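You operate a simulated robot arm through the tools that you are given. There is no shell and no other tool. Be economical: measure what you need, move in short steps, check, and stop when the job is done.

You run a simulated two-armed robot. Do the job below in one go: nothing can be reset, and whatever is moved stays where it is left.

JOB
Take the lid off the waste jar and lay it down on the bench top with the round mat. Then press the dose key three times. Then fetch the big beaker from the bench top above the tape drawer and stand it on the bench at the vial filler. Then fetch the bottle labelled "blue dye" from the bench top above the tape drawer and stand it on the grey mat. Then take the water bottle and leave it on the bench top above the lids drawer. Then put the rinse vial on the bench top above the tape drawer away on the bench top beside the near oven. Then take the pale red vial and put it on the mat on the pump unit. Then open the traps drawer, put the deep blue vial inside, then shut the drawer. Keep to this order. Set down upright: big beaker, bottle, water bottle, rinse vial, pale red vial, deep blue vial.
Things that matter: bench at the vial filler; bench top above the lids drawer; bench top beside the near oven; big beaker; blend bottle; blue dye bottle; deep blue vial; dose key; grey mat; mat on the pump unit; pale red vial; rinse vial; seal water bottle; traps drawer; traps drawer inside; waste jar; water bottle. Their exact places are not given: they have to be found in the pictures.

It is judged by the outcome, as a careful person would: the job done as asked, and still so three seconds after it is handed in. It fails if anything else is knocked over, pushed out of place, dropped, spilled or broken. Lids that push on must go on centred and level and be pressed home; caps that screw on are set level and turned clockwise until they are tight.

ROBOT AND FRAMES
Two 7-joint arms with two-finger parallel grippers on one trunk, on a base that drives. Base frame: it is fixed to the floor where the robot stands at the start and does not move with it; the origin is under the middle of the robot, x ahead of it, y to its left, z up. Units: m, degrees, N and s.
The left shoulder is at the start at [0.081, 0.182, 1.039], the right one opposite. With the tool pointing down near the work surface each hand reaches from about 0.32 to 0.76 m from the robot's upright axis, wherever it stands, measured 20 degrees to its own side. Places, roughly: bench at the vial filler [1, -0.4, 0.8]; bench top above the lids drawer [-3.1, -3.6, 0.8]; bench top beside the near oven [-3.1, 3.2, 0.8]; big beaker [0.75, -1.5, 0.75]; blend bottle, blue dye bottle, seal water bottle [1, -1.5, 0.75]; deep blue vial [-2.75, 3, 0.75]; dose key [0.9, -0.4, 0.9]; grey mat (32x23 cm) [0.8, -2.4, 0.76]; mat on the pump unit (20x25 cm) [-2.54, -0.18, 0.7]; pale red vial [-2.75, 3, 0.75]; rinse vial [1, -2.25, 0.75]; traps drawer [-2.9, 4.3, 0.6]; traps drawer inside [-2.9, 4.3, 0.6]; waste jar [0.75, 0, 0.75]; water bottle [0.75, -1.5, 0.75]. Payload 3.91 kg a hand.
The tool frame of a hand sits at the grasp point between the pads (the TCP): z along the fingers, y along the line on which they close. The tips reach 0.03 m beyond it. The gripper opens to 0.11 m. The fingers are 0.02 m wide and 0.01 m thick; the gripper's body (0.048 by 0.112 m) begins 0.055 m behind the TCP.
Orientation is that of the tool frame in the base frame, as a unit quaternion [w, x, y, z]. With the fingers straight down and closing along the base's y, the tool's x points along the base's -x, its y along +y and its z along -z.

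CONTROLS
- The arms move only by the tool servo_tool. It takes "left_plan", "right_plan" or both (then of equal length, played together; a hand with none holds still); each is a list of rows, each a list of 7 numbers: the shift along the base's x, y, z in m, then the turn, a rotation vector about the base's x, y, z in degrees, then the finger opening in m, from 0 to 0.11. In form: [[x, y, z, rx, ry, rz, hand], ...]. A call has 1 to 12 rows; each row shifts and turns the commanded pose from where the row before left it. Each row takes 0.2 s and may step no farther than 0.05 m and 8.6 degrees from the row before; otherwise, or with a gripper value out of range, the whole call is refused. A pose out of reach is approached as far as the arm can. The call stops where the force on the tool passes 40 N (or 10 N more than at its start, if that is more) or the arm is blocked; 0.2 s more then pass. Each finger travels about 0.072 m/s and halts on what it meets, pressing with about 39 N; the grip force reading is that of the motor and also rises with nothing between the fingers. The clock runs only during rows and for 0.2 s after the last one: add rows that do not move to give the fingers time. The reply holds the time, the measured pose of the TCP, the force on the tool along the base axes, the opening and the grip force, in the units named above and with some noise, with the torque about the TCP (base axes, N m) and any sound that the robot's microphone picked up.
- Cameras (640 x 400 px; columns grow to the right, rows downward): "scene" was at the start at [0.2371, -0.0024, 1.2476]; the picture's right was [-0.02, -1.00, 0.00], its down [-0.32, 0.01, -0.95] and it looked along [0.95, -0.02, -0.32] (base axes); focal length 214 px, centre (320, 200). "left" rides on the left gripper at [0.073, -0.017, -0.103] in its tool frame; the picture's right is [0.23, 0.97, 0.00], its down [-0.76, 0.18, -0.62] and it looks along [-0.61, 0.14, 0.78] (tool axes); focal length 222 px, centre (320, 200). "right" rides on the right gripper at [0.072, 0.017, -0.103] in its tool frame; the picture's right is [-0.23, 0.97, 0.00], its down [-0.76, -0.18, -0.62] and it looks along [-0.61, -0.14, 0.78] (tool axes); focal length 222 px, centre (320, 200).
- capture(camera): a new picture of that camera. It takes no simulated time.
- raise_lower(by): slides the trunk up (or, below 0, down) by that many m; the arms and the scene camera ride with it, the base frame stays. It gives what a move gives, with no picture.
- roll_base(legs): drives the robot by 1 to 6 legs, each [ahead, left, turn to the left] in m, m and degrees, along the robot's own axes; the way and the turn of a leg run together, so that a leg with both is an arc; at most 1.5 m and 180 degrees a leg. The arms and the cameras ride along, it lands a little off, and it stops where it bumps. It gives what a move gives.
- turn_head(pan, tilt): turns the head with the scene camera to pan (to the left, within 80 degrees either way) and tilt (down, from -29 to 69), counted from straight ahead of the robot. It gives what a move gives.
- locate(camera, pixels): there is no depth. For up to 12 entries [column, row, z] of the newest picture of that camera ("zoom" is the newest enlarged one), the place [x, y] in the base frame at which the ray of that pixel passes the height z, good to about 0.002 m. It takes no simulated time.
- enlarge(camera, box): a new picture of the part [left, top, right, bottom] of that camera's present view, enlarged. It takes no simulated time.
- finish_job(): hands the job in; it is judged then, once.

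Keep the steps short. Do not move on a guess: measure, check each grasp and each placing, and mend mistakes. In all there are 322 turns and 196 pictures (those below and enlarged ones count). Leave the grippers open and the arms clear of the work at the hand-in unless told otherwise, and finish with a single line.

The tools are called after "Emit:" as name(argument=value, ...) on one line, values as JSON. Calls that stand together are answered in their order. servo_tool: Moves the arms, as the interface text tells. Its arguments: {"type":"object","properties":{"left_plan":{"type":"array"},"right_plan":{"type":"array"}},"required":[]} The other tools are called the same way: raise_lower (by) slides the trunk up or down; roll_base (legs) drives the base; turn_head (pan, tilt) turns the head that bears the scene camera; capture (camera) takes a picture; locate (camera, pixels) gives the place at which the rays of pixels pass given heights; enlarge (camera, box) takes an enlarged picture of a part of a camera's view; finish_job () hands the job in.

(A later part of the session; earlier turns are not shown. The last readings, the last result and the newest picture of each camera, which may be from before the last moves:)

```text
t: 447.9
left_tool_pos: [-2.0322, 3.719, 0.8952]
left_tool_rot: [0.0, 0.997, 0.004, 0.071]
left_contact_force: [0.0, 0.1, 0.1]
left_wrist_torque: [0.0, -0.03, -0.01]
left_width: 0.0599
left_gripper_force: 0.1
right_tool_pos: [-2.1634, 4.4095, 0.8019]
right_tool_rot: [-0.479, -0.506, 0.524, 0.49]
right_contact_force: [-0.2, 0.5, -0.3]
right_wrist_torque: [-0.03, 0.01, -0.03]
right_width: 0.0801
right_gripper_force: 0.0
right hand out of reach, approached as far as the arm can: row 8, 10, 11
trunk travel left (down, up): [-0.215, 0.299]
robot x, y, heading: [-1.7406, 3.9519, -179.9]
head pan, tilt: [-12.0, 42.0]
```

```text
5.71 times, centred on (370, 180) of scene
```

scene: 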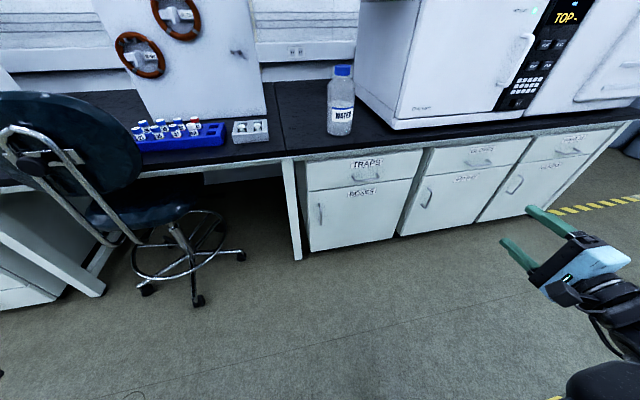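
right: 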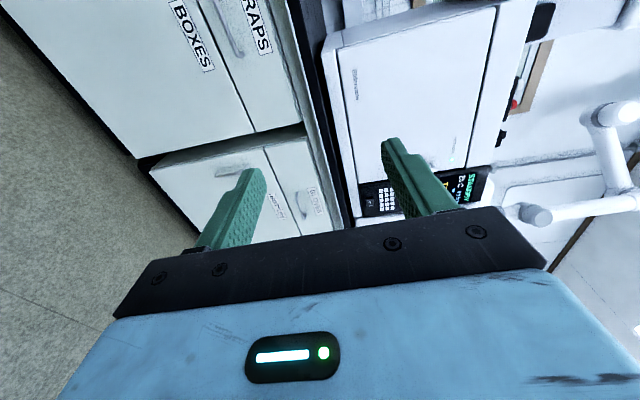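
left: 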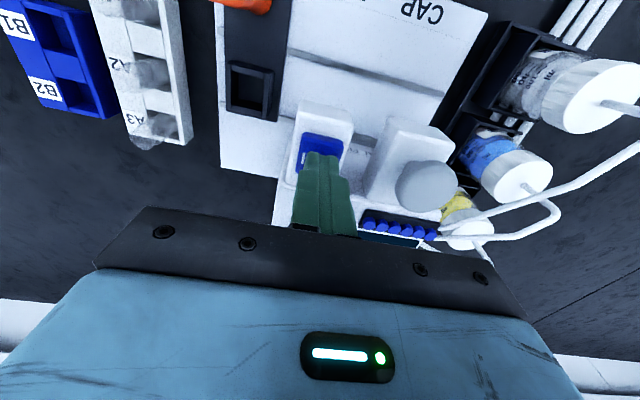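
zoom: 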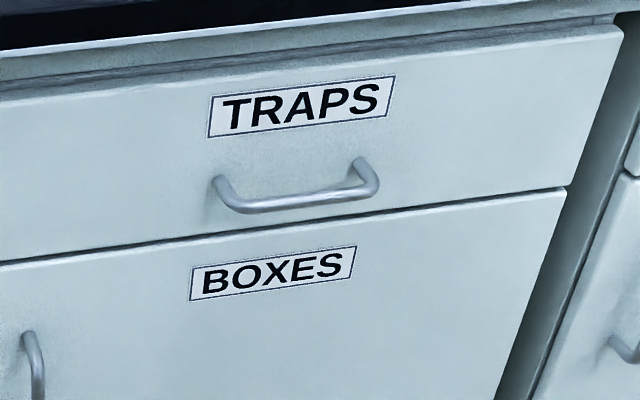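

Emit:
locate(camera="zoom", pixels=[[300, 202, 0.58], [300, 202, 0.6], [300, 202, 0.62], [300, 202, 0.64], [300, 202, 0.66], [300, 50, 0.72], [240, 207, 0.62], [372, 190, 0.62]])

```text
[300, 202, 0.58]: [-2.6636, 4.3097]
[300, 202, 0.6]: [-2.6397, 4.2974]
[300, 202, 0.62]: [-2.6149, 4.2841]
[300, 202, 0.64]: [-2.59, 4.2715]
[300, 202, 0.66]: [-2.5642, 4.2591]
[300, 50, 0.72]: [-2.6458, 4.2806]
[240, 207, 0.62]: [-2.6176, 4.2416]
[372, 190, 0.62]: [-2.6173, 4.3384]
```

The bar is at roughly (-2.64, 4.29, 0.60). With a 9 cm vertical opening I have room. I'll move to a pre-grasp 12 cm in front and level the hand.

Emit:
servo_tool(right_plan=[[-0.03, -0.012, -0.02, 0.2, 1.2, 0.6, 0.09], [-0.036, -0.012, -0.02, 0.2, 1.2, 0.6, 0.09], [-0.036, -0.012, -0.02, 0, 1.1, 0.5, 0.09], [-0.036, -0.012, -0.02, 0, 0, 0, 0.09], [-0.036, -0.012, -0.02, 0, 0, 0, 0.09], [-0.036, -0.012, -0.02, 0, 0, 0, 0.09], [-0.036, -0.012, -0.02, 0, 0, 0, 0.09], [-0.036, -0.012, -0.02, 0, 0, 0, 0.09], [-0.036, -0.012, -0.02, 0, 0, 0, 0.09], [-0.036, -0.012, -0.017, 0, 0, 0, 0.09], [0, 0, 0, 0, 0, 0, 0.09]])

Emit:
capture(camera="right")

Emit:
enlarge(camera="scene", box=[310, 130, 450, 250])

```text
t: 450.3
left_tool_pos: [-2.0318, 3.7199, 0.8954]
left_tool_rot: [0.0, 0.997, 0.005, 0.071]
left_contact_force: [-0.5, -0.3, 0.3]
left_wrist_torque: [0.01, -0.02, -0.02]
left_width: 0.06
left_gripper_force: 0.0
right_tool_pos: [-2.1621, 4.4276, 0.7719]
right_tool_rot: [-0.5, -0.5, 0.501, 0.499]
right_contact_force: [-0.2, 0.3, -0.8]
right_wrist_torque: [-0.01, -0.02, 0.05]
right_width: 0.09
right_gripper_force: 0.0
right hand out of reach, approached as far as the arm can: row 1, 2, 3, 4, 5, 6, 7, 8, 9, 10
trunk travel left (down, up): [-0.215, 0.299]
robot x, y, heading: [-1.7371, 3.9543, -180.1]
head pan, tilt: [-12.0, 42.0]
```

```text
37 pictures are left
```

right: 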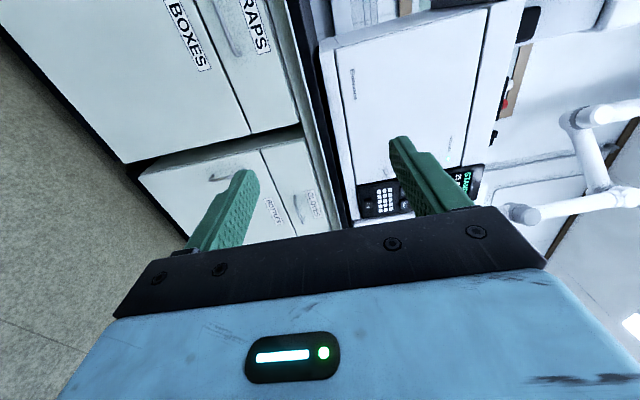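

```text
3.33 times, centred on (380, 190) of scene
```

zoom: 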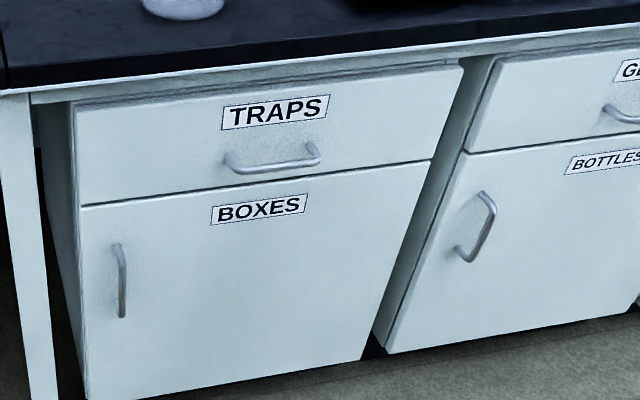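

The arm is at a joint limit in this pose, but the orientation is right, so I can bring the hand to the handle by moving base and trunk. Checking where the chair is first.

Emit:
locate(camera="scene", pixels=[[198, 303, 0.0], [240, 258, 0.0], [148, 290, 0.0], [140, 170, 0.8], [135, 150, 0.9]])

```text
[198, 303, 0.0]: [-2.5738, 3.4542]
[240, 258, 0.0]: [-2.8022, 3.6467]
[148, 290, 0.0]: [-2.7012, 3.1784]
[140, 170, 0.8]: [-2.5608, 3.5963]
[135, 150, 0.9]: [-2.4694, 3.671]
```

I'll un-pitch partway, extend the arm forward where the wrist is freer, then pitch again.

Emit:
servo_tool(right_plan=[[0, 0, 0, 0, -8.4, 0, 0.09], [0, 0, 0, 0, -8.4, 0, 0.09], [0, 0, 0, 0, -8.4, 0, 0.09], [0, 0, 0, 0, -8.4, 0, 0.09], [0, 0, 0, 0, -8.4, 0, 0.09], [-0.03, -0.02, 0, 0, -8.4, 0, 0.09], [-0.04, -0.02, -0.01, 0, 0, 0, 0.09], [-0.04, -0.02, -0.01, 0, 0, 0, 0.09], [-0.04, -0.02, -0.01, 0, 0, 0, 0.09], [-0.04, -0.02, -0.01, 0, 0, 0, 0.09], [-0.04, -0.02, 0, 0, 0, 0, 0.09], [0, 0, 0, 0, 0, 0, 0.09]])

```text
t: 452.9
left_tool_pos: [-2.0309, 3.7186, 0.8968]
left_tool_rot: [0.0, 0.997, 0.005, 0.071]
left_contact_force: [-0.8, 0.3, 0.2]
left_wrist_torque: [0.02, -0.02, 0.0]
left_width: 0.0603
left_gripper_force: 0.0
right_tool_pos: [-2.3891, 4.3068, 0.7315]
right_tool_rot: [-0.238, -0.664, 0.666, 0.24]
right_contact_force: [0.5, -0.3, -0.6]
right_wrist_torque: [-0.01, 0.0, -0.02]
right_width: 0.0903
right_gripper_force: 0.1
trunk travel left (down, up): [-0.215, 0.299]
robot x, y, heading: [-1.7365, 3.9491, -180.0]
head pan, tilt: [-12.0, 42.0]
```

That works. Now I'll pitch the remaining 50°, lowering toward handle height.

Emit:
servo_tool(right_plan=[[0, 0, -0.02, 0, 8.4, 0, 0.09], [0, 0, -0.02, 0, 8.4, 0, 0.09], [0, 0, -0.02, 0, 8.4, 0, 0.09], [0, 0, -0.02, 0, 8.4, 0, 0.09], [0, 0, -0.02, 0, 8.4, 0, 0.09], [0, 0, -0.02, 0, 8.4, 0, 0.09], [0, 0, 0, 0, 0, 0, 0.09]])

Emit:
enlarge(camera="scene", box=[290, 120, 470, 270])

```text
t: 454.5
left_tool_pos: [-2.0321, 3.7176, 0.896]
left_tool_rot: [0.0, 0.997, 0.004, 0.071]
left_contact_force: [0.6, -0.6, -0.3]
left_wrist_torque: [0.01, -0.02, -0.02]
left_width: 0.0599
left_gripper_force: 0.1
right_tool_pos: [-2.4079, 4.2775, 0.662]
right_tool_rot: [0.462, 0.561, -0.523, -0.446]
right_contact_force: [0.3, 0.1, -0.2]
right_wrist_torque: [-0.02, 0.0, -0.02]
right_width: 0.0901
right_gripper_force: 0.1
right hand out of reach, approached as far as the arm can: row 3, 4
trunk travel left (down, up): [-0.215, 0.299]
robot x, y, heading: [-1.7406, 3.9548, -180.0]
head pan, tilt: [-12.0, 42.0]
```

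```text
2.67 times, centred on (380, 195) of scene
```

zoom: 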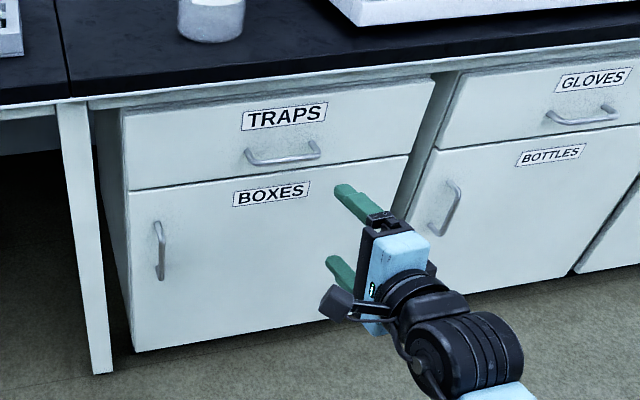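

The hand is nearly level. I'll lower it to bar height with the arm and correct some pitch.

Emit:
servo_tool(right_plan=[[0, 0.006, -0.02, -0.4, 3.3, -1, 0.09], [0, 0.006, -0.02, -0.4, 3.3, -1, 0.09], [0, 0, -0.017, -0.4, 3.3, -1, 0.09], [0, 0, 0, 0, 0, 0, 0.09]])

Emit:
capture(camera="right")

Emit:
enlarge(camera="scene", box=[290, 120, 470, 270])

```text
t: 455.5
left_tool_pos: [-2.0313, 3.7183, 0.8964]
left_tool_rot: [0.001, 0.997, 0.004, 0.071]
left_contact_force: [0.4, 0.1, 0.4]
left_wrist_torque: [0.05, -0.03, -0.01]
left_width: 0.0598
left_gripper_force: 0.0
right_tool_pos: [-2.407, 4.2875, 0.6052]
right_tool_rot: [0.5, 0.501, -0.501, -0.498]
right_contact_force: [-0.8, 0.0, -0.9]
right_wrist_torque: [0.04, 0.01, 0.03]
right_width: 0.0901
right_gripper_force: 0.1
trunk travel left (down, up): [-0.215, 0.299]
robot x, y, heading: [-1.7391, 3.951, -179.9]
head pan, tilt: [-12.0, 42.0]
```

```text
34 pictures are left
```

right: 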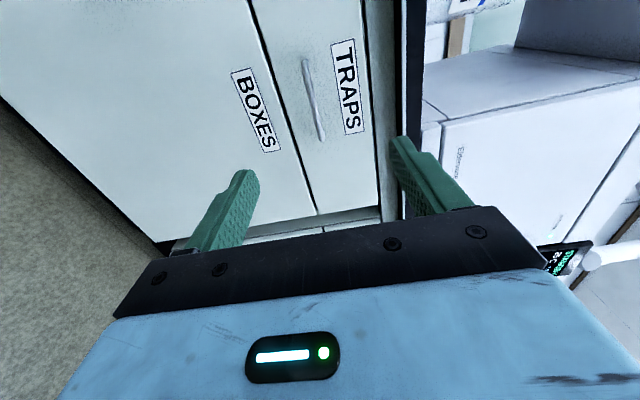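

```text
2.67 times, centred on (380, 195) of scene
```

zoom: 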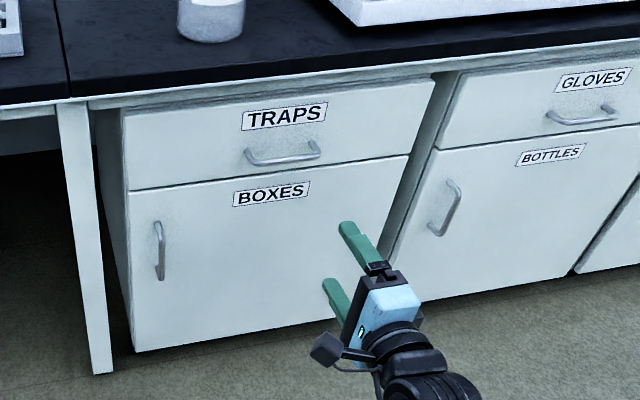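

The two rays agree: bar at about (-2.64, 4.298, 0.594). I'll lower the hand 11 mm and drive 18 cm ahead.

Emit:
servo_tool(right_plan=[[0, 0.008, -0.011, 0, 0, 0, 0.09], [0, 0, 0, 0, 0, 0, 0.09]])

Emit:
roll_base(legs=[[0.18, 0, 0]])

Emit:
enlarge(camera="scene", box=[290, 100, 430, 220])

```text
t: 456.1
left_tool_pos: [-2.0322, 3.7202, 0.8952]
left_tool_rot: [0.001, 0.997, 0.004, 0.071]
left_contact_force: [0.4, -0.4, 0.7]
left_wrist_torque: [-0.01, -0.01, 0.01]
left_width: 0.0602
left_gripper_force: 0.1
right_tool_pos: [-2.4081, 4.2968, 0.5943]
right_tool_rot: [0.5, 0.501, -0.5, -0.499]
right_contact_force: [0.6, -0.1, -0.1]
right_wrist_torque: [0.02, 0.02, -0.02]
right_width: 0.0898
right_gripper_force: 0.0
trunk travel left (down, up): [-0.215, 0.299]
robot x, y, heading: [-1.7403, 3.9516, -179.7]
head pan, tilt: [-12.0, 42.0]
```

```text
t: 457.6
left_tool_pos: [-2.2109, 3.7186, 0.8966]
left_tool_rot: [0.001, 0.997, 0.003, 0.071]
left_contact_force: [-0.3, 0.0, 0.5]
left_wrist_torque: [-0.05, -0.03, -0.02]
left_width: 0.0601
left_gripper_force: 0.1
right_tool_pos: [-2.587, 4.2974, 0.5938]
right_tool_rot: [0.499, 0.502, -0.501, -0.498]
right_contact_force: [0.0, -0.2, 0.7]
right_wrist_torque: [-0.01, 0.01, 0.0]
right_width: 0.0902
right_gripper_force: 0.1
trunk travel left (down, up): [-0.215, 0.299]
robot x, y, heading: [-1.9185, 3.9521, -180.2]
head pan, tilt: [-12.0, 42.0]
```

```text
3.33 times, centred on (360, 160) of scene
```

zoom: 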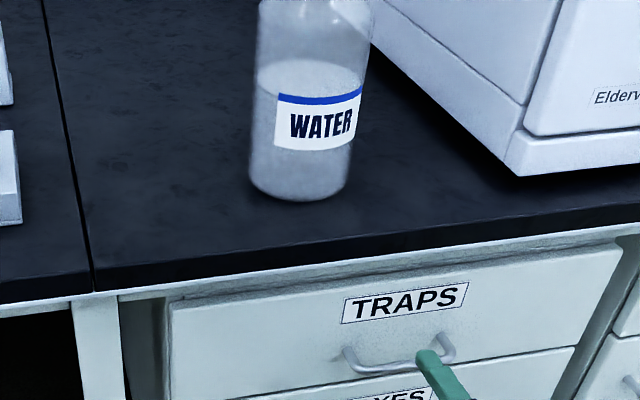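

The upper finger is over the bar. Advancing 4.5 cm by arm in small steps.

Emit:
servo_tool(right_plan=[[-0.015, 0, 0, 0, 0, 0, 0.09], [-0.015, 0, 0, 0, 0, 0, 0.09], [-0.01, 0, 0, 0, 0, 0, 0.09], [-0.006, 0, 0, 0, 0, 0, 0.09], [0, 0, 0, 0, 0, 0, 0.09]])

Emit:
capture(camera="right")

```text
t: 458.8
left_tool_pos: [-2.2106, 3.7182, 0.8955]
left_tool_rot: [0.0, 0.998, 0.004, 0.07]
left_contact_force: [-0.7, 0.2, 0.3]
left_wrist_torque: [-0.04, 0.01, 0.02]
left_width: 0.0601
left_gripper_force: 0.0
right_tool_pos: [-2.6323, 4.2969, 0.5947]
right_tool_rot: [0.5, 0.502, -0.501, -0.498]
right_contact_force: [-0.4, 0.7, 0.5]
right_wrist_torque: [-0.01, 0.0, -0.02]
right_width: 0.09
right_gripper_force: 0.0
trunk travel left (down, up): [-0.215, 0.299]
robot x, y, heading: [-1.9203, 3.9536, -180.0]
head pan, tilt: [-12.0, 42.0]
```

```text
31 pictures are left
```

right: 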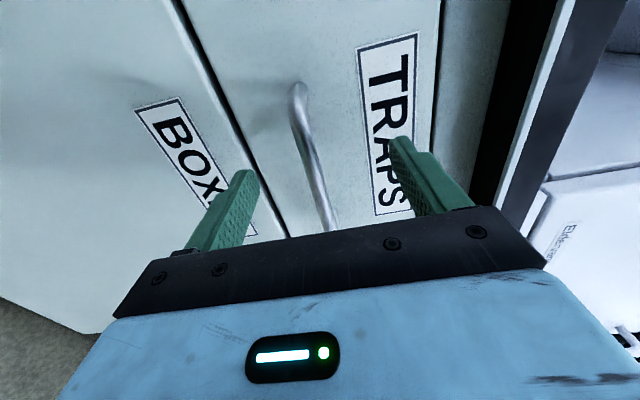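

The bar lies between the fingers but near their tips (bar x about -2.657). I'll advance 2 cm more, gently.

Emit:
servo_tool(right_plan=[[-0.005, 0, 0, 0, 0, 0, 0.09], [-0.005, 0, 0, 0, 0, 0, 0.09], [-0.005, 0, 0, 0, 0, 0, 0.09], [-0.004, 0, 0, 0, 0, 0, 0.09], [0, 0, 0, 0, 0, 0, 0.09]])

```text
t: 460.0
left_tool_pos: [-2.2113, 3.7185, 0.8948]
left_tool_rot: [0.001, 0.997, 0.004, 0.071]
left_contact_force: [0.2, 0.3, 0.0]
left_wrist_torque: [0.01, 0.0, 0.03]
left_width: 0.0601
left_gripper_force: 0.0
right_tool_pos: [-2.6514, 4.295, 0.5935]
right_tool_rot: [0.499, 0.502, -0.501, -0.498]
right_contact_force: [-0.7, -0.7, -0.3]
right_wrist_torque: [0.0, 0.01, 0.01]
right_width: 0.0901
right_gripper_force: 0.0
trunk travel left (down, up): [-0.215, 0.299]
robot x, y, heading: [-1.9183, 3.9502, -179.9]
head pan, tilt: [-12.0, 42.0]
```

No contact with the front. Closing on the bar.

Emit:
servo_tool(right_plan=[[0, 0, 0, 0, 0, 0, 0.06], [0, 0, 0, 0, 0, 0, 0.03], [0, 0, 0, 0, 0, 0, 0.0], [0, 0, 0, 0, 0, 0, 0.0], [0, 0, 0, 0, 0, 0, 0.0], [0, 0, 0, 0, 0, 0, 0.0]])

```text
t: 461.4
left_tool_pos: [-2.2125, 3.7205, 0.8948]
left_tool_rot: [0.002, 0.997, 0.003, 0.071]
left_contact_force: [0.1, -1.0, -0.3]
left_wrist_torque: [0.02, 0.0, 0.0]
left_width: 0.0597
left_gripper_force: 0.1
right_tool_pos: [-2.6521, 4.2963, 0.5897]
right_tool_rot: [0.497, 0.504, -0.503, -0.496]
right_contact_force: [0.2, -1.1, -21.7]
right_wrist_torque: [0.07, -0.07, -0.17]
right_width: 0.0104
right_gripper_force: 45.7
trunk travel left (down, up): [-0.215, 0.299]
robot x, y, heading: [-1.9178, 3.9528, -180.3]
head pan, tilt: [-12.0, 42.0]
```

Gripped the 10 mm bar. Relieving the vertical bias and pulling gently.

Emit:
servo_tool(right_plan=[[0, 0, -0.004, 0, 0, 0, 0.0], [0.01, 0, 0, 0, 0, 0, 0.0], [0.015, 0, 0, 0, 0, 0, 0.0], [0.02, 0, 0, 0, 0, 0, 0.0], [0, 0, 0, 0, 0, 0, 0.0]])

```text
t: 462.6
left_tool_pos: [-2.212, 3.7178, 0.8952]
left_tool_rot: [0.001, 0.997, 0.004, 0.072]
left_contact_force: [-0.2, -0.7, -0.2]
left_wrist_torque: [-0.01, 0.01, 0.02]
left_width: 0.06
left_gripper_force: 0.1
right_tool_pos: [-2.6076, 4.2964, 0.5906]
right_tool_rot: [0.5, 0.502, -0.501, -0.498]
right_contact_force: [-0.2, -10.6, -9.5]
right_wrist_torque: [0.04, 0.03, -0.16]
right_width: 0.0106
right_gripper_force: 45.3
trunk travel left (down, up): [-0.215, 0.299]
robot x, y, heading: [-1.9191, 3.948, -180.1]
head pan, tilt: [-12.0, 42.0]
```

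The drawer moves freely (4.5 cm out). I'll pull it further by backing the base 18 cm.

Emit:
roll_base(legs=[[-0.18, 0, 0]])

Emit:
capture(camera="scene")

```text
t: 464.1
left_tool_pos: [-2.0305, 3.7184, 0.8962]
left_tool_rot: [0.0, 0.998, 0.004, 0.07]
left_contact_force: [-0.2, 0.6, 0.5]
left_wrist_torque: [0.03, 0.05, 0.03]
left_width: 0.0601
left_gripper_force: 0.0
right_tool_pos: [-2.4257, 4.2958, 0.5899]
right_tool_rot: [0.499, 0.503, -0.501, -0.498]
right_contact_force: [-1.1, -16.7, -8.0]
right_wrist_torque: [-0.02, 0.01, -0.06]
right_width: 0.0105
right_gripper_force: 44.6
trunk travel left (down, up): [-0.215, 0.299]
robot x, y, heading: [-1.7368, 3.9523, -180.1]
head pan, tilt: [-12.0, 42.0]
```

```text
30 pictures are left
```

scene: 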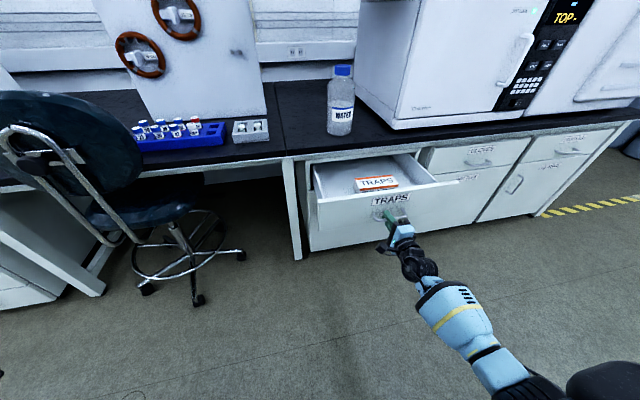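

The drawer is open about 22 cm with free floor in front of the small box. Releasing the handle and withdrawing the hand.

Emit:
servo_tool(right_plan=[[0, 0, 0, 0, 0, 0, 0.03], [0, 0, 0, 0, 0, 0, 0.06], [0, 0, 0, 0, 0, 0, 0.09], [0.02, 0, 0, 0, 0, 0, 0.09], [0.04, 0, 0, 0, 0, 0, 0.09], [0.04, 0, 0, 0, 0, 0, 0.09], [0, 0, 0, 0, 0, 0, 0.09]])

Emit:
enlarge(camera="scene", box=[290, 130, 470, 260])

```text
t: 465.7
left_tool_pos: [-2.0307, 3.7179, 0.8957]
left_tool_rot: [0.001, 0.997, 0.004, 0.071]
left_contact_force: [0.8, 0.9, 0.1]
left_wrist_torque: [0.03, 0.01, 0.01]
left_width: 0.0598
left_gripper_force: 0.0
right_tool_pos: [-2.3245, 4.299, 0.5912]
right_tool_rot: [0.5, 0.502, -0.501, -0.497]
right_contact_force: [0.0, -0.8, -0.2]
right_wrist_torque: [0.0, 0.02, 0.02]
right_width: 0.0901
right_gripper_force: 0.2
trunk travel left (down, up): [-0.215, 0.299]
robot x, y, heading: [-1.7381, 3.9488, -179.9]
head pan, tilt: [-12.0, 42.0]
```

```text
3.08 times, centred on (380, 195) of scene
```

zoom: 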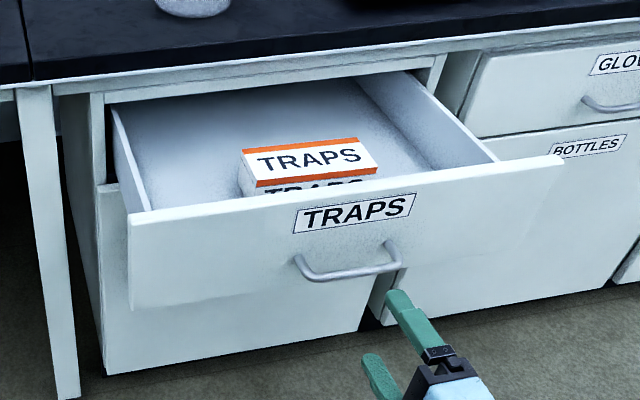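

Measuring the drawer rim and free floor at its left side.

Emit:
locate(camera="zoom", pixels=[[128, 213, 0.7], [128, 213, 0.66], [560, 158, 0.7], [560, 158, 0.66], [112, 107, 0.68], [190, 170, 0.57], [190, 170, 0.6], [240, 195, 0.57], [245, 152, 0.6], [150, 206, 0.57], [360, 75, 0.68]])

```text
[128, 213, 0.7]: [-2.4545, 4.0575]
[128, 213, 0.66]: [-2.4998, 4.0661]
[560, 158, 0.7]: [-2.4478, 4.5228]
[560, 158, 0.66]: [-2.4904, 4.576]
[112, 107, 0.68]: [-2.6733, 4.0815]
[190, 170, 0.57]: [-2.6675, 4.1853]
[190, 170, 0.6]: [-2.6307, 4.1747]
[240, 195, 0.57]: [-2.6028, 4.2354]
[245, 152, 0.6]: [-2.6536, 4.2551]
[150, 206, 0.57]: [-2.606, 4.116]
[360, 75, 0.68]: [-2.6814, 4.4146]
```

Plan: the vial goes at about (-2.55, 4.19) inside the drawer. Now I'll back off, restore the hand to pointing down, and raise the trunk.

Emit:
roll_base(legs=[[-0.35, 0, 0]])

Emit:
servo_tool(right_plan=[[0, 0, 0.02, 0, -8.2, 0, 0.06], [0, 0, 0.02, 0, -8.2, 0, 0.05], [0, 0, 0.02, 0, -8.2, 0, 0.05], [0, 0, 0.02, 0, -8.2, 0, 0.05], [0, 0, 0.02, 0, -8.2, 0, 0.05], [0, 0, 0.02, 0, -8.2, 0, 0.05], [0, 0, 0.02, 0, -8.2, 0, 0.05], [0, 0, 0.02, 0, -8.2, 0, 0.05], [0, 0, 0.02, 0, -8.2, 0, 0.05], [0, 0, 0.02, 0, -8.2, 0, 0.05], [0, 0, 0, 0, -8, 0, 0.05], [0, 0, 0, 0, 0, 0, 0.05]])

Emit:
servo_tool(right_plan=[[0, 0, 0, 0, 0, 8.5, 0.05], [0, 0, 0, 0, 0, 8.5, 0.05], [0, 0, 0, 0, 0, 8.5, 0.05], [0, 0, 0, 0, 0, 8.5, 0.05], [0, 0, 0, 0, 0, 8.5, 0.05], [0, 0, 0, 0, 0, 8.5, 0.05], [0, 0, 0, 0, 0, 8.5, 0.05], [0, 0, 0, 0, 0, 8.5, 0.05], [0, 0, 0, 0, 0, 8.5, 0.05], [0, 0, 0, 0, 0, 8.5, 0.05], [0, 0, 0, 0, 0, 5, 0.05], [0, 0, 0, 0, 0, 0, 0.05]])

Emit:
raise_lower(by=0.29)

```text
t: 468.0
left_tool_pos: [-1.6748, 3.7181, 0.8963]
left_tool_rot: [0.0, 0.997, 0.005, 0.071]
left_contact_force: [-0.3, -0.2, 0.6]
left_wrist_torque: [-0.01, 0.04, 0.02]
left_width: 0.06
left_gripper_force: 0.0
right_tool_pos: [-1.9694, 4.2979, 0.5914]
right_tool_rot: [0.5, 0.502, -0.5, -0.497]
right_contact_force: [0.0, -0.6, -0.7]
right_wrist_torque: [-0.01, -0.01, 0.0]
right_width: 0.0897
right_gripper_force: 0.2
trunk travel left (down, up): [-0.215, 0.299]
robot x, y, heading: [-1.3813, 3.9521, -179.5]
head pan, tilt: [-12.0, 42.0]
```

```text
t: 470.6
left_tool_pos: [-1.6744, 3.7185, 0.8957]
left_tool_rot: [0.0, 0.997, 0.006, 0.07]
left_contact_force: [0.7, 0.8, -0.3]
left_wrist_torque: [0.0, -0.02, 0.01]
left_width: 0.0603
left_gripper_force: 0.1
right_tool_pos: [-1.9712, 4.2978, 0.7915]
right_tool_rot: [0.001, -0.706, 0.708, -0.005]
right_contact_force: [0.3, -0.4, 0.8]
right_wrist_torque: [0.0, -0.03, 0.0]
right_width: 0.0503
right_gripper_force: 0.0
trunk travel left (down, up): [-0.215, 0.299]
robot x, y, heading: [-1.3818, 3.9502, -179.7]
head pan, tilt: [-12.0, 42.0]
```

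```text
t: 473.2
left_tool_pos: [-1.674, 3.7199, 0.8957]
left_tool_rot: [0.001, 0.997, 0.005, 0.07]
left_contact_force: [-0.3, 0.1, 0.7]
left_wrist_torque: [-0.01, 0.01, 0.04]
left_width: 0.0599
left_gripper_force: 0.1
right_tool_pos: [-1.9706, 4.297, 0.7927]
right_tool_rot: [-0.003, 1.0, -0.001, 0.002]
right_contact_force: [0.0, 0.1, 0.9]
right_wrist_torque: [0.01, 0.03, 0.0]
right_width: 0.0498
right_gripper_force: 0.2
trunk travel left (down, up): [-0.215, 0.299]
robot x, y, heading: [-1.3811, 3.9495, -180.0]
head pan, tilt: [-12.0, 42.0]
```

```text
t: 476.1
left_tool_pos: [-1.6748, 3.7185, 1.1847]
left_tool_rot: [0.0, 0.997, 0.006, 0.072]
left_contact_force: [-0.5, 0.2, -0.2]
left_wrist_torque: [-0.03, 0.0, 0.01]
left_width: 0.0599
left_gripper_force: 0.0
right_tool_pos: [-1.9702, 4.2974, 1.08]
right_tool_rot: [-0.003, 1.0, 0.0, 0.003]
right_contact_force: [0.3, -0.4, -0.1]
right_wrist_torque: [0.01, 0.02, -0.02]
right_width: 0.0502
right_gripper_force: 0.0
trunk travel left (down, up): [-0.505, 0.009]
robot x, y, heading: [-1.382, 3.9522, -179.6]
head pan, tilt: [-12.0, 42.0]
```

Hand restored. Driving back to the vial tray (in front of the oven side, clear of the chair).

Emit:
roll_base(legs=[[0, 1.21, -0.4], [0.6, 0, 0]])

Emit:
turn_head(pan=-25, tilt=38)

Emit:
capture(camera="scene")

```text
t: 489.8
left_tool_pos: [-2.2628, 2.5198, 1.1854]
left_tool_rot: [0.001, 0.997, 0.006, 0.071]
left_contact_force: [0.5, -0.1, 0.5]
left_wrist_torque: [-0.01, 0.02, 0.01]
left_width: 0.0601
left_gripper_force: 0.0
right_tool_pos: [-2.5602, 3.0983, 1.0812]
right_tool_rot: [-0.003, 1.0, 0.001, 0.002]
right_contact_force: [0.7, 0.1, -0.1]
right_wrist_torque: [0.02, 0.04, 0.0]
right_width: 0.0501
right_gripper_force: 0.0
trunk travel left (down, up): [-0.505, 0.009]
robot x, y, heading: [-1.9712, 2.7527, -179.8]
head pan, tilt: [-12.0, 42.0]
```

```text
t: 490.6
left_tool_pos: [-2.2614, 2.5207, 1.1859]
left_tool_rot: [0.001, 0.997, 0.006, 0.071]
left_contact_force: [-0.1, -0.9, -0.5]
left_wrist_torque: [-0.03, -0.02, 0.0]
left_width: 0.0601
left_gripper_force: 0.0
right_tool_pos: [-2.5592, 3.0989, 1.0803]
right_tool_rot: [-0.003, 1.0, 0.001, 0.003]
right_contact_force: [0.2, 0.3, -1.0]
right_wrist_torque: [-0.02, -0.03, -0.01]
right_width: 0.0501
right_gripper_force: 0.0
trunk travel left (down, up): [-0.505, 0.009]
robot x, y, heading: [-1.9704, 2.7554, -179.6]
head pan, tilt: [-25.0, 38.0]
```

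```text
28 pictures are left
```

scene: 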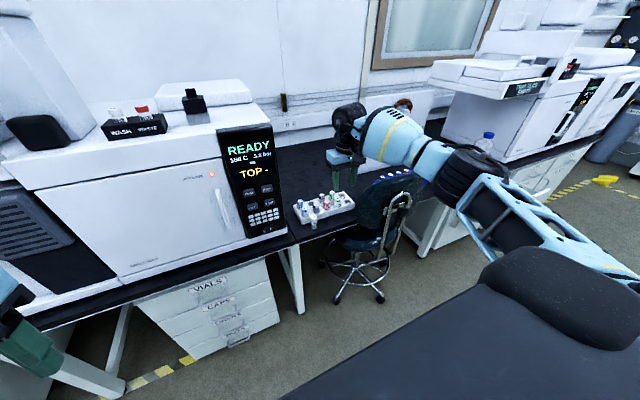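

Emit:
roll_base(legs=[[0.24, 0.01, -0.3]])

Emit:
servo_tool(right_plan=[[0.02, -0.005, -0.04, 0, 0, 0, 0.04], [0, 0, -0.04, 0, 0, 0, 0.04], [0, 0, -0.04, 0, 0, 0, 0.04], [0, 0, 0, 0, 0, 0, 0.04]])

Emit:
capture(camera="right")

```text
t: 492.3
left_tool_pos: [-2.5026, 2.5119, 1.1866]
left_tool_rot: [0.0, 0.997, 0.002, 0.071]
left_contact_force: [0.0, 0.0, 0.1]
left_wrist_torque: [0.0, 0.01, -0.01]
left_width: 0.0601
left_gripper_force: 0.0
right_tool_pos: [-2.7956, 3.0916, 1.0819]
right_tool_rot: [-0.002, 1.0, -0.002, 0.002]
right_contact_force: [0.3, -0.2, 0.3]
right_wrist_torque: [-0.02, -0.01, 0.01]
right_width: 0.0499
right_gripper_force: 0.0
trunk travel left (down, up): [-0.505, 0.009]
robot x, y, heading: [-2.208, 2.7437, 179.8]
head pan, tilt: [-25.0, 38.0]
```

```text
t: 493.3
left_tool_pos: [-2.503, 2.5115, 1.1867]
left_tool_rot: [0.0, 0.997, 0.003, 0.071]
left_contact_force: [0.1, -0.4, 0.5]
left_wrist_torque: [-0.02, 0.01, -0.02]
left_width: 0.0598
left_gripper_force: 0.1
right_tool_pos: [-2.775, 3.088, 0.9619]
right_tool_rot: [-0.003, 1.0, -0.003, 0.002]
right_contact_force: [0.2, -0.2, -0.7]
right_wrist_torque: [0.0, 0.04, 0.01]
right_width: 0.0401
right_gripper_force: 0.1
trunk travel left (down, up): [-0.505, 0.009]
robot x, y, heading: [-2.2076, 2.7452, 179.9]
head pan, tilt: [-25.0, 38.0]
```

```text
27 pictures are left
```

right: 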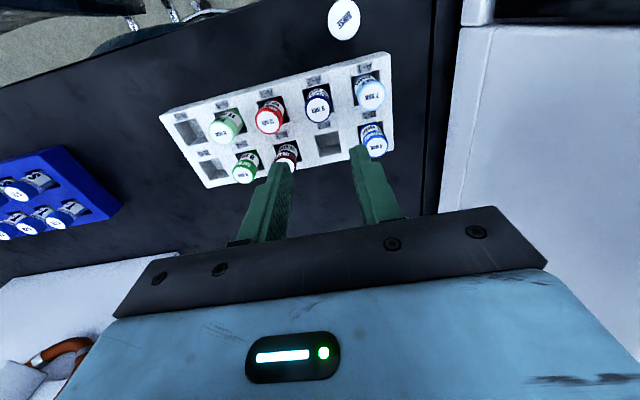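

Deep blue ("9 min", navy) is at about (319,110). Checking position at z 0.83.

Emit:
locate(camera="right", pixels=[[319, 111, 0.83], [370, 96, 0.83], [269, 120, 0.83]])

Emit:
enlarge(camera="right", box=[260, 60, 400, 170])

```text
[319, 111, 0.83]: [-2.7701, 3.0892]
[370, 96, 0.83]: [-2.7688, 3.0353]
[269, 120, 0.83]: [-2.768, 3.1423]
```

```text
3.64 times, centred on (330, 115) of right
```

zoom: 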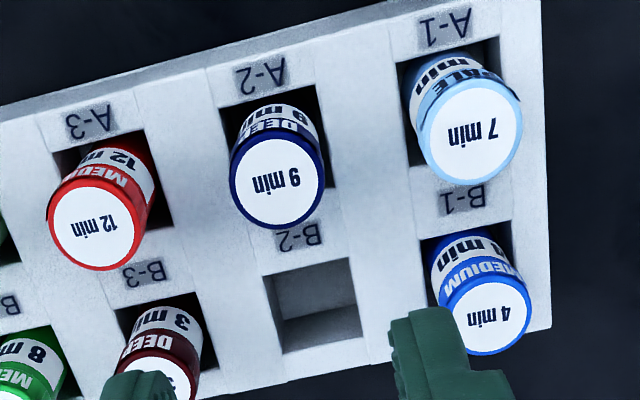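

Aligned within 5 mm. I'll correct and descend to 0.822.

Emit:
servo_tool(right_plan=[[0.005, 0.001, -0.03, 0, 0, 0, 0.04], [0, 0, -0.03, 0, 0, 0, 0.04], [0, 0, -0.03, 0, 0, 0, 0.04], [0, 0, -0.02, 0, 0, 0, 0.04], [0, 0, -0.018, 0, 0, 0, 0.04], [0, 0, -0.011, 0, 0, 0, 0.04], [0, 0, 0, 0, 0, 0, 0.04]])

Emit:
enlarge(camera="scene", box=[290, 170, 450, 300])

```text
t: 494.9
left_tool_pos: [-2.5025, 2.5127, 1.1862]
left_tool_rot: [0.001, 0.997, 0.003, 0.071]
left_contact_force: [0.5, 0.1, 1.0]
left_wrist_torque: [-0.01, -0.02, -0.01]
left_width: 0.0601
left_gripper_force: 0.0
right_tool_pos: [-2.7706, 3.0874, 0.8222]
right_tool_rot: [-0.003, 1.0, -0.001, 0.001]
right_contact_force: [-0.5, -0.4, 0.4]
right_wrist_torque: [0.05, -0.03, 0.0]
right_width: 0.04
right_gripper_force: 0.0
trunk travel left (down, up): [-0.505, 0.009]
robot x, y, heading: [-2.208, 2.7448, 180.0]
head pan, tilt: [-25.0, 38.0]
```

```text
3.08 times, centred on (370, 235) of scene
```

zoom: 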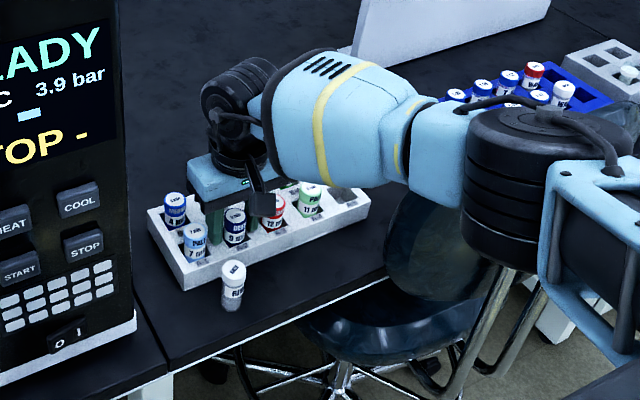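

The fingers flank the deep blue vial, and the neighbours and rinse vial are untouched. Closing and lifting.

Emit:
servo_tool(right_plan=[[0, 0, 0, 0, 0, 0, 0.025], [0, 0, 0, 0, 0, 0, 0.005], [0, 0, 0, 0, 0, 0, 0.005]])

Emit:
servo_tool(right_plan=[[0, 0, 0.01, 0, 0, 0, 0.005], [0, 0, 0.03, 0, 0, 0, 0.005], [0, 0, 0.04, 0, 0, 0, 0.005], [0, 0, 0.04, 0, 0, 0, 0.005], [0, 0, 0.04, 0, 0, 0, 0.005], [0, 0, 0.04, 0, 0, 0, 0.005], [0, 0, 0.04, 0, 0, 0, 0.005], [0, 0, 0, 0, 0, 0, 0.005]])

Emit:
enlarge(camera="scene", box=[280, 130, 440, 300])

```text
t: 495.7
left_tool_pos: [-2.5029, 2.5114, 1.1854]
left_tool_rot: [0.0, 0.998, 0.003, 0.07]
left_contact_force: [-0.7, -0.5, 0.9]
left_wrist_torque: [-0.01, 0.0, -0.02]
left_width: 0.0599
left_gripper_force: 0.1
right_tool_pos: [-2.7702, 3.0885, 0.8224]
right_tool_rot: [-0.003, 1.0, -0.001, 0.002]
right_contact_force: [0.1, -0.7, -0.1]
right_wrist_torque: [-0.02, 0.01, -0.02]
right_width: 0.0264
right_gripper_force: 39.2
trunk travel left (down, up): [-0.505, 0.009]
robot x, y, heading: [-2.2114, 2.7421, 179.8]
head pan, tilt: [-25.0, 38.0]
```

```text
t: 497.5
left_tool_pos: [-2.5025, 2.5107, 1.1851]
left_tool_rot: [0.001, 0.998, 0.003, 0.07]
left_contact_force: [-0.3, -0.2, 0.0]
left_wrist_torque: [0.0, 0.0, 0.02]
left_width: 0.0601
left_gripper_force: 0.1
right_tool_pos: [-2.7709, 3.0868, 1.0606]
right_tool_rot: [-0.003, 1.0, -0.002, 0.002]
right_contact_force: [-0.1, 0.4, -0.4]
right_wrist_torque: [-0.01, 0.0, 0.0]
right_width: 0.0263
right_gripper_force: 39.2
trunk travel left (down, up): [-0.505, 0.009]
robot x, y, heading: [-2.2108, 2.7444, 179.8]
head pan, tilt: [-25.0, 38.0]
```

```text
2.35 times, centred on (360, 215) of scene
```

zoom: 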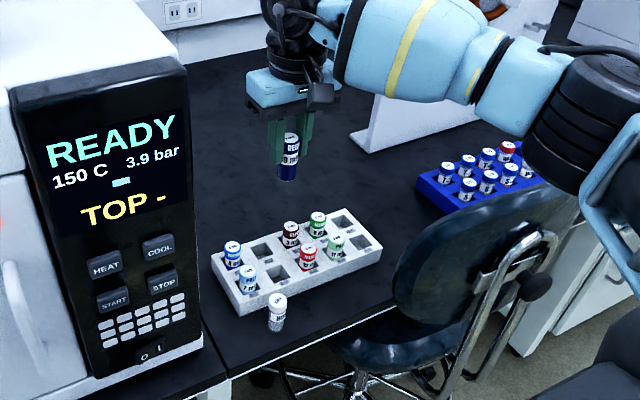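

Deep blue is held. Backing out and driving to the open drawer.

Emit:
roll_base(legs=[[-0.8, 0, 0.2], [0, -1.24, 0]])

Emit:
raise_lower(by=-0.2)

Emit:
servo_tool(right_plan=[[0, 0, 0, 0, 0, -8.5, 0.005], [0, 0, 0, 0, 0, -8.5, 0.005], [0, 0, 0, 0, 0, -8.5, 0.005], [0, 0, 0, 0, 0, -8.5, 0.005], [0, 0, 0, 0, 0, -8.5, 0.005], [0, 0, 0, 0, 0, -8.5, 0.005], [0, 0, 0, 0, 0, -8.5, 0.005], [0, 0, 0, 0, 0, -8.5, 0.005], [0, 0, 0, 0, 0, -8.5, 0.005], [0, 0, 0, 0, 0, -8.5, 0.005], [0, 0, 0, 0, 0, -5, 0.005], [0, 0, 0, 0, 0, 0, 0.005]])

Emit:
turn_head(pan=-12, tilt=42)

Emit:
capture(camera="scene")

```text
t: 512.4
left_tool_pos: [-1.6857, 3.7211, 1.1856]
left_tool_rot: [0.0, 0.998, 0.003, 0.07]
left_contact_force: [-0.7, 0.7, 0.6]
left_wrist_torque: [0.02, 0.04, 0.05]
left_width: 0.0601
left_gripper_force: 0.1
right_tool_pos: [-1.955, 4.2966, 1.0615]
right_tool_rot: [-0.003, 1.0, -0.002, 0.001]
right_contact_force: [-0.6, 0.8, -0.9]
right_wrist_torque: [0.0, 0.01, 0.02]
right_width: 0.0263
right_gripper_force: 38.7
trunk travel left (down, up): [-0.505, 0.009]
robot x, y, heading: [-1.3939, 3.9538, 180.2]
head pan, tilt: [-25.0, 38.0]
```

```text
t: 514.5
left_tool_pos: [-1.6861, 3.7202, 0.9856]
left_tool_rot: [0.001, 0.997, 0.003, 0.071]
left_contact_force: [0.0, -0.2, 0.6]
left_wrist_torque: [0.01, -0.01, 0.03]
left_width: 0.0601
left_gripper_force: 0.1
right_tool_pos: [-1.9549, 4.2962, 0.8622]
right_tool_rot: [-0.002, 1.0, -0.002, 0.002]
right_contact_force: [0.3, 0.1, -0.7]
right_wrist_torque: [-0.06, 0.01, 0.01]
right_width: 0.026
right_gripper_force: 39.2
trunk travel left (down, up): [-0.305, 0.209]
robot x, y, heading: [-1.3962, 3.9529, 180.1]
head pan, tilt: [-25.0, 38.0]
```

```text
t: 517.1
left_tool_pos: [-1.6855, 3.7207, 0.9867]
left_tool_rot: [0.0, 0.998, 0.003, 0.07]
left_contact_force: [-0.3, 0.2, 0.1]
left_wrist_torque: [0.0, 0.0, 0.02]
left_width: 0.0599
left_gripper_force: 0.1
right_tool_pos: [-1.955, 4.2963, 0.8603]
right_tool_rot: [0.0, -0.706, 0.708, -0.004]
right_contact_force: [-0.5, 0.5, -0.2]
right_wrist_torque: [0.04, 0.0, 0.0]
right_width: 0.026
right_gripper_force: 38.4
trunk travel left (down, up): [-0.305, 0.209]
robot x, y, heading: [-1.393, 3.9535, 179.8]
head pan, tilt: [-25.0, 38.0]
```

```text
t: 517.9
left_tool_pos: [-1.6853, 3.72, 0.9865]
left_tool_rot: [0.001, 0.997, 0.003, 0.071]
left_contact_force: [0.1, 0.7, -0.4]
left_wrist_torque: [0.01, -0.01, 0.01]
left_width: 0.0598
left_gripper_force: 0.1
right_tool_pos: [-1.9527, 4.2968, 0.8611]
right_tool_rot: [0.0, -0.706, 0.709, -0.004]
right_contact_force: [0.3, 0.4, -0.3]
right_wrist_torque: [0.03, -0.02, 0.0]
right_width: 0.0262
right_gripper_force: 38.3
trunk travel left (down, up): [-0.305, 0.209]
robot x, y, heading: [-1.3928, 3.9508, 179.9]
head pan, tilt: [-12.0, 42.0]
```

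```text
23 pictures are left
```

scene: 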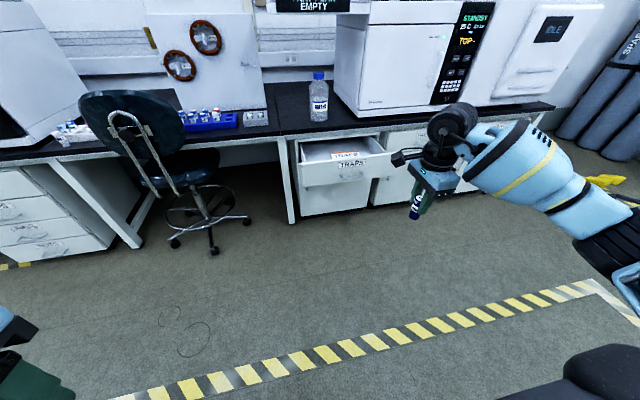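

Driving 53 cm ahead so the hand (vial bottom at 0.80) passes over the drawer front (0.70).

Emit:
roll_base(legs=[[0.53, 0, 0]])

Emit:
servo_tool(right_plan=[[-0.02, -0.03, 0, 0, 0, 0, 0.005], [-0.02, -0.035, 0, 0, 0, 0, 0.005], [-0.02, -0.035, 0, 0, 0, 0, 0.005], [0, 0, 0, 0, 0, 0, 0.005]])

Emit:
capture(camera="scene")

Emit:
capture(camera="right")

```text
t: 521.0
left_tool_pos: [-2.2182, 3.7173, 0.9857]
left_tool_rot: [0.0, 0.997, 0.007, 0.071]
left_contact_force: [-0.5, 0.4, 0.4]
left_wrist_torque: [0.01, -0.01, 0.02]
left_width: 0.0602
left_gripper_force: 0.1
right_tool_pos: [-2.49, 4.2923, 0.8613]
right_tool_rot: [-0.001, 0.708, -0.706, 0.003]
right_contact_force: [-1.2, -0.4, -0.6]
right_wrist_torque: [0.01, -0.03, -0.01]
right_width: 0.0265
right_gripper_force: 39.0
trunk travel left (down, up): [-0.305, 0.209]
robot x, y, heading: [-1.9243, 3.9504, -179.8]
head pan, tilt: [-12.0, 42.0]
```

```text
t: 522.0
left_tool_pos: [-2.2163, 3.7172, 0.9859]
left_tool_rot: [0.001, 0.997, 0.006, 0.071]
left_contact_force: [0.0, 0.5, 0.7]
left_wrist_torque: [0.02, 0.03, 0.0]
left_width: 0.06
left_gripper_force: 0.1
right_tool_pos: [-2.5482, 4.1897, 0.859]
right_tool_rot: [0.0, 0.708, -0.706, 0.004]
right_contact_force: [0.0, -0.4, -1.0]
right_wrist_torque: [-0.02, -0.01, 0.0]
right_width: 0.0265
right_gripper_force: 39.2
trunk travel left (down, up): [-0.305, 0.209]
robot x, y, heading: [-1.9238, 3.9498, -179.6]
head pan, tilt: [-12.0, 42.0]
```

```text
22 pictures are left
```

scene: 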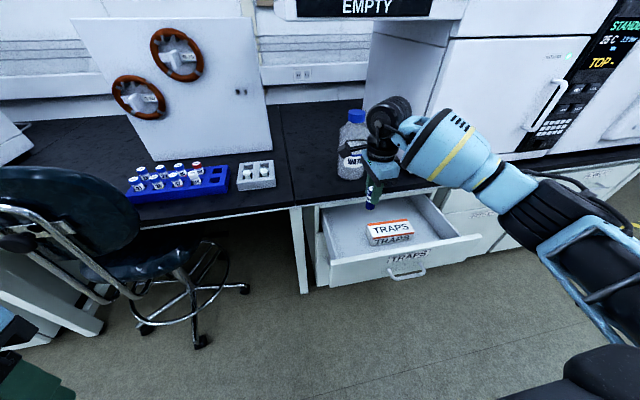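

```text
21 pictures are left
```

right: 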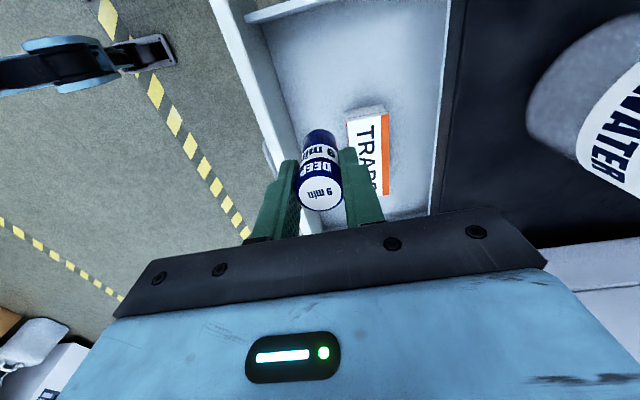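

Emit:
locate(camera="right", pixels=[[346, 115, 0.6], [388, 110, 0.6], [388, 195, 0.6], [300, 60, 0.57], [250, 20, 0.69], [440, 10, 0.6], [300, 130, 0.57], [445, 130, 0.75]])

Emit:
enlarge(camera="scene", box=[300, 140, 500, 300])

```text
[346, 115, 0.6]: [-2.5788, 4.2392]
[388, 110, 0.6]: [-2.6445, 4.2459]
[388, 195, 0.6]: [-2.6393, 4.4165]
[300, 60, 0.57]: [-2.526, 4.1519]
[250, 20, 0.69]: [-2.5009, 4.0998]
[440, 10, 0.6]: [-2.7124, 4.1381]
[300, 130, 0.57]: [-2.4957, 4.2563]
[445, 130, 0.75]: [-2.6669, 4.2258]
```

```text
2.50 times, centred on (400, 220) of scene
```

zoom: 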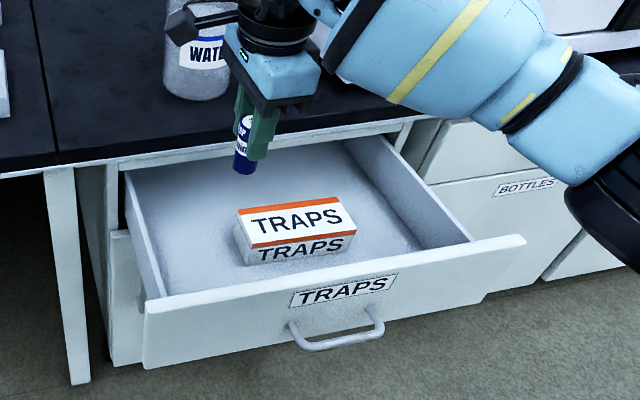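

The drawer floor left of the box is free. I'll shift to (-2.545, 4.21) and lower to 0.66.

Emit:
servo_tool(right_plan=[[0.003, 0.02, -0.03, 0, 0, 0, 0.005], [0, 0, -0.04, 0, 0, 0, 0.005], [0, 0, -0.04, 0, 0, 0, 0.005], [0, 0, -0.04, 0, 0, 0, 0.005], [0, 0, -0.03, 0, 0, 0, 0.005], [0, 0, -0.015, 0, 0, 0, 0.005], [0, 0, 0, 0, 0, 0, 0.005]])

Emit:
enlarge(camera="scene", box=[300, 140, 500, 300])

```text
t: 523.6
left_tool_pos: [-2.2164, 3.7155, 0.9856]
left_tool_rot: [0.0, 0.997, 0.006, 0.071]
left_contact_force: [0.2, -0.4, -0.1]
left_wrist_torque: [0.02, 0.02, 0.01]
left_width: 0.0601
left_gripper_force: 0.1
right_tool_pos: [-2.5456, 4.2086, 0.6672]
right_tool_rot: [0.0, 0.708, -0.706, 0.004]
right_contact_force: [-0.5, 0.4, 0.2]
right_wrist_torque: [0.01, 0.06, -0.02]
right_width: 0.026
right_gripper_force: 39.2
trunk travel left (down, up): [-0.305, 0.209]
robot x, y, heading: [-1.9283, 3.9535, -179.5]
head pan, tilt: [-12.0, 42.0]
```

```text
2.50 times, centred on (400, 220) of scene
```

zoom: 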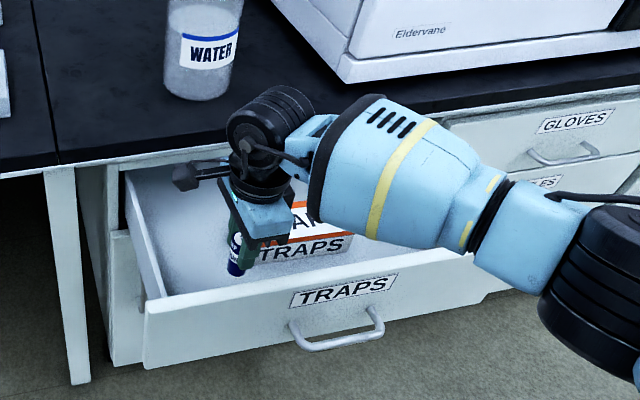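

Clear. Continuing down in small steps to the drawer floor.

Emit:
servo_tool(right_plan=[[0, 0, -0.012, 0, 0, 0, 0.005], [0, 0, -0.008, 0, 0, 0, 0.005], [0, 0, -0.004, 0, 0, 0, 0.005], [0, 0, -0.003, 0, 0, 0, 0.005], [0, 0, -0.002, 0, 0, 0, 0.005], [0, 0, 0, 0, 0, 0, 0.005]])

Emit:
enlarge(camera="scene", box=[330, 180, 430, 260])

```text
t: 525.0
left_tool_pos: [-2.2162, 3.7168, 0.9865]
left_tool_rot: [0.001, 0.997, 0.007, 0.071]
left_contact_force: [0.4, 0.0, -0.1]
left_wrist_torque: [0.0, 0.01, -0.02]
left_width: 0.0596
left_gripper_force: 0.0
right_tool_pos: [-2.5461, 4.21, 0.6359]
right_tool_rot: [0.0, 0.709, -0.705, 0.003]
right_contact_force: [-0.1, -0.2, -0.2]
right_wrist_torque: [-0.02, -0.01, 0.01]
right_width: 0.0264
right_gripper_force: 39.0
trunk travel left (down, up): [-0.305, 0.209]
robot x, y, heading: [-1.9244, 3.952, -179.6]
head pan, tilt: [-12.0, 42.0]
```

```text
5.00 times, centred on (380, 220) of scene
```

zoom: 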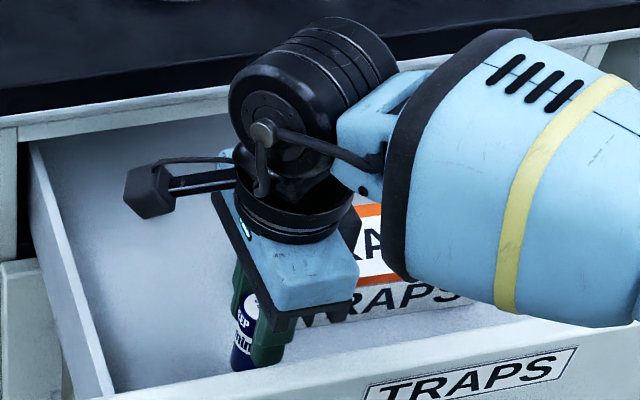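

Emit:
servo_tool(right_plan=[[0, 0, -0.003, 0, 0, 0, 0.005], [0, 0, -0.003, 0, 0, 0, 0.005], [0, 0, -0.002, 0, 0, 0, 0.005], [0, 0, -0.002, 0, 0, 0, 0.005], [0, 0, 0, 0, 0, 0, 0.005]])

```text
t: 526.2
left_tool_pos: [-2.2171, 3.7151, 0.9863]
left_tool_rot: [0.001, 0.997, 0.007, 0.071]
left_contact_force: [-0.3, -0.1, -0.7]
left_wrist_torque: [-0.01, -0.01, 0.03]
left_width: 0.0601
left_gripper_force: 0.2
right_tool_pos: [-2.5461, 4.211, 0.6273]
right_tool_rot: [-0.001, 0.708, -0.706, 0.003]
right_contact_force: [0.4, 0.5, -0.6]
right_wrist_torque: [-0.04, 0.0, 0.02]
right_width: 0.0261
right_gripper_force: 39.0
trunk travel left (down, up): [-0.305, 0.209]
robot x, y, heading: [-1.9238, 3.9507, -179.7]
head pan, tilt: [-12.0, 42.0]
```

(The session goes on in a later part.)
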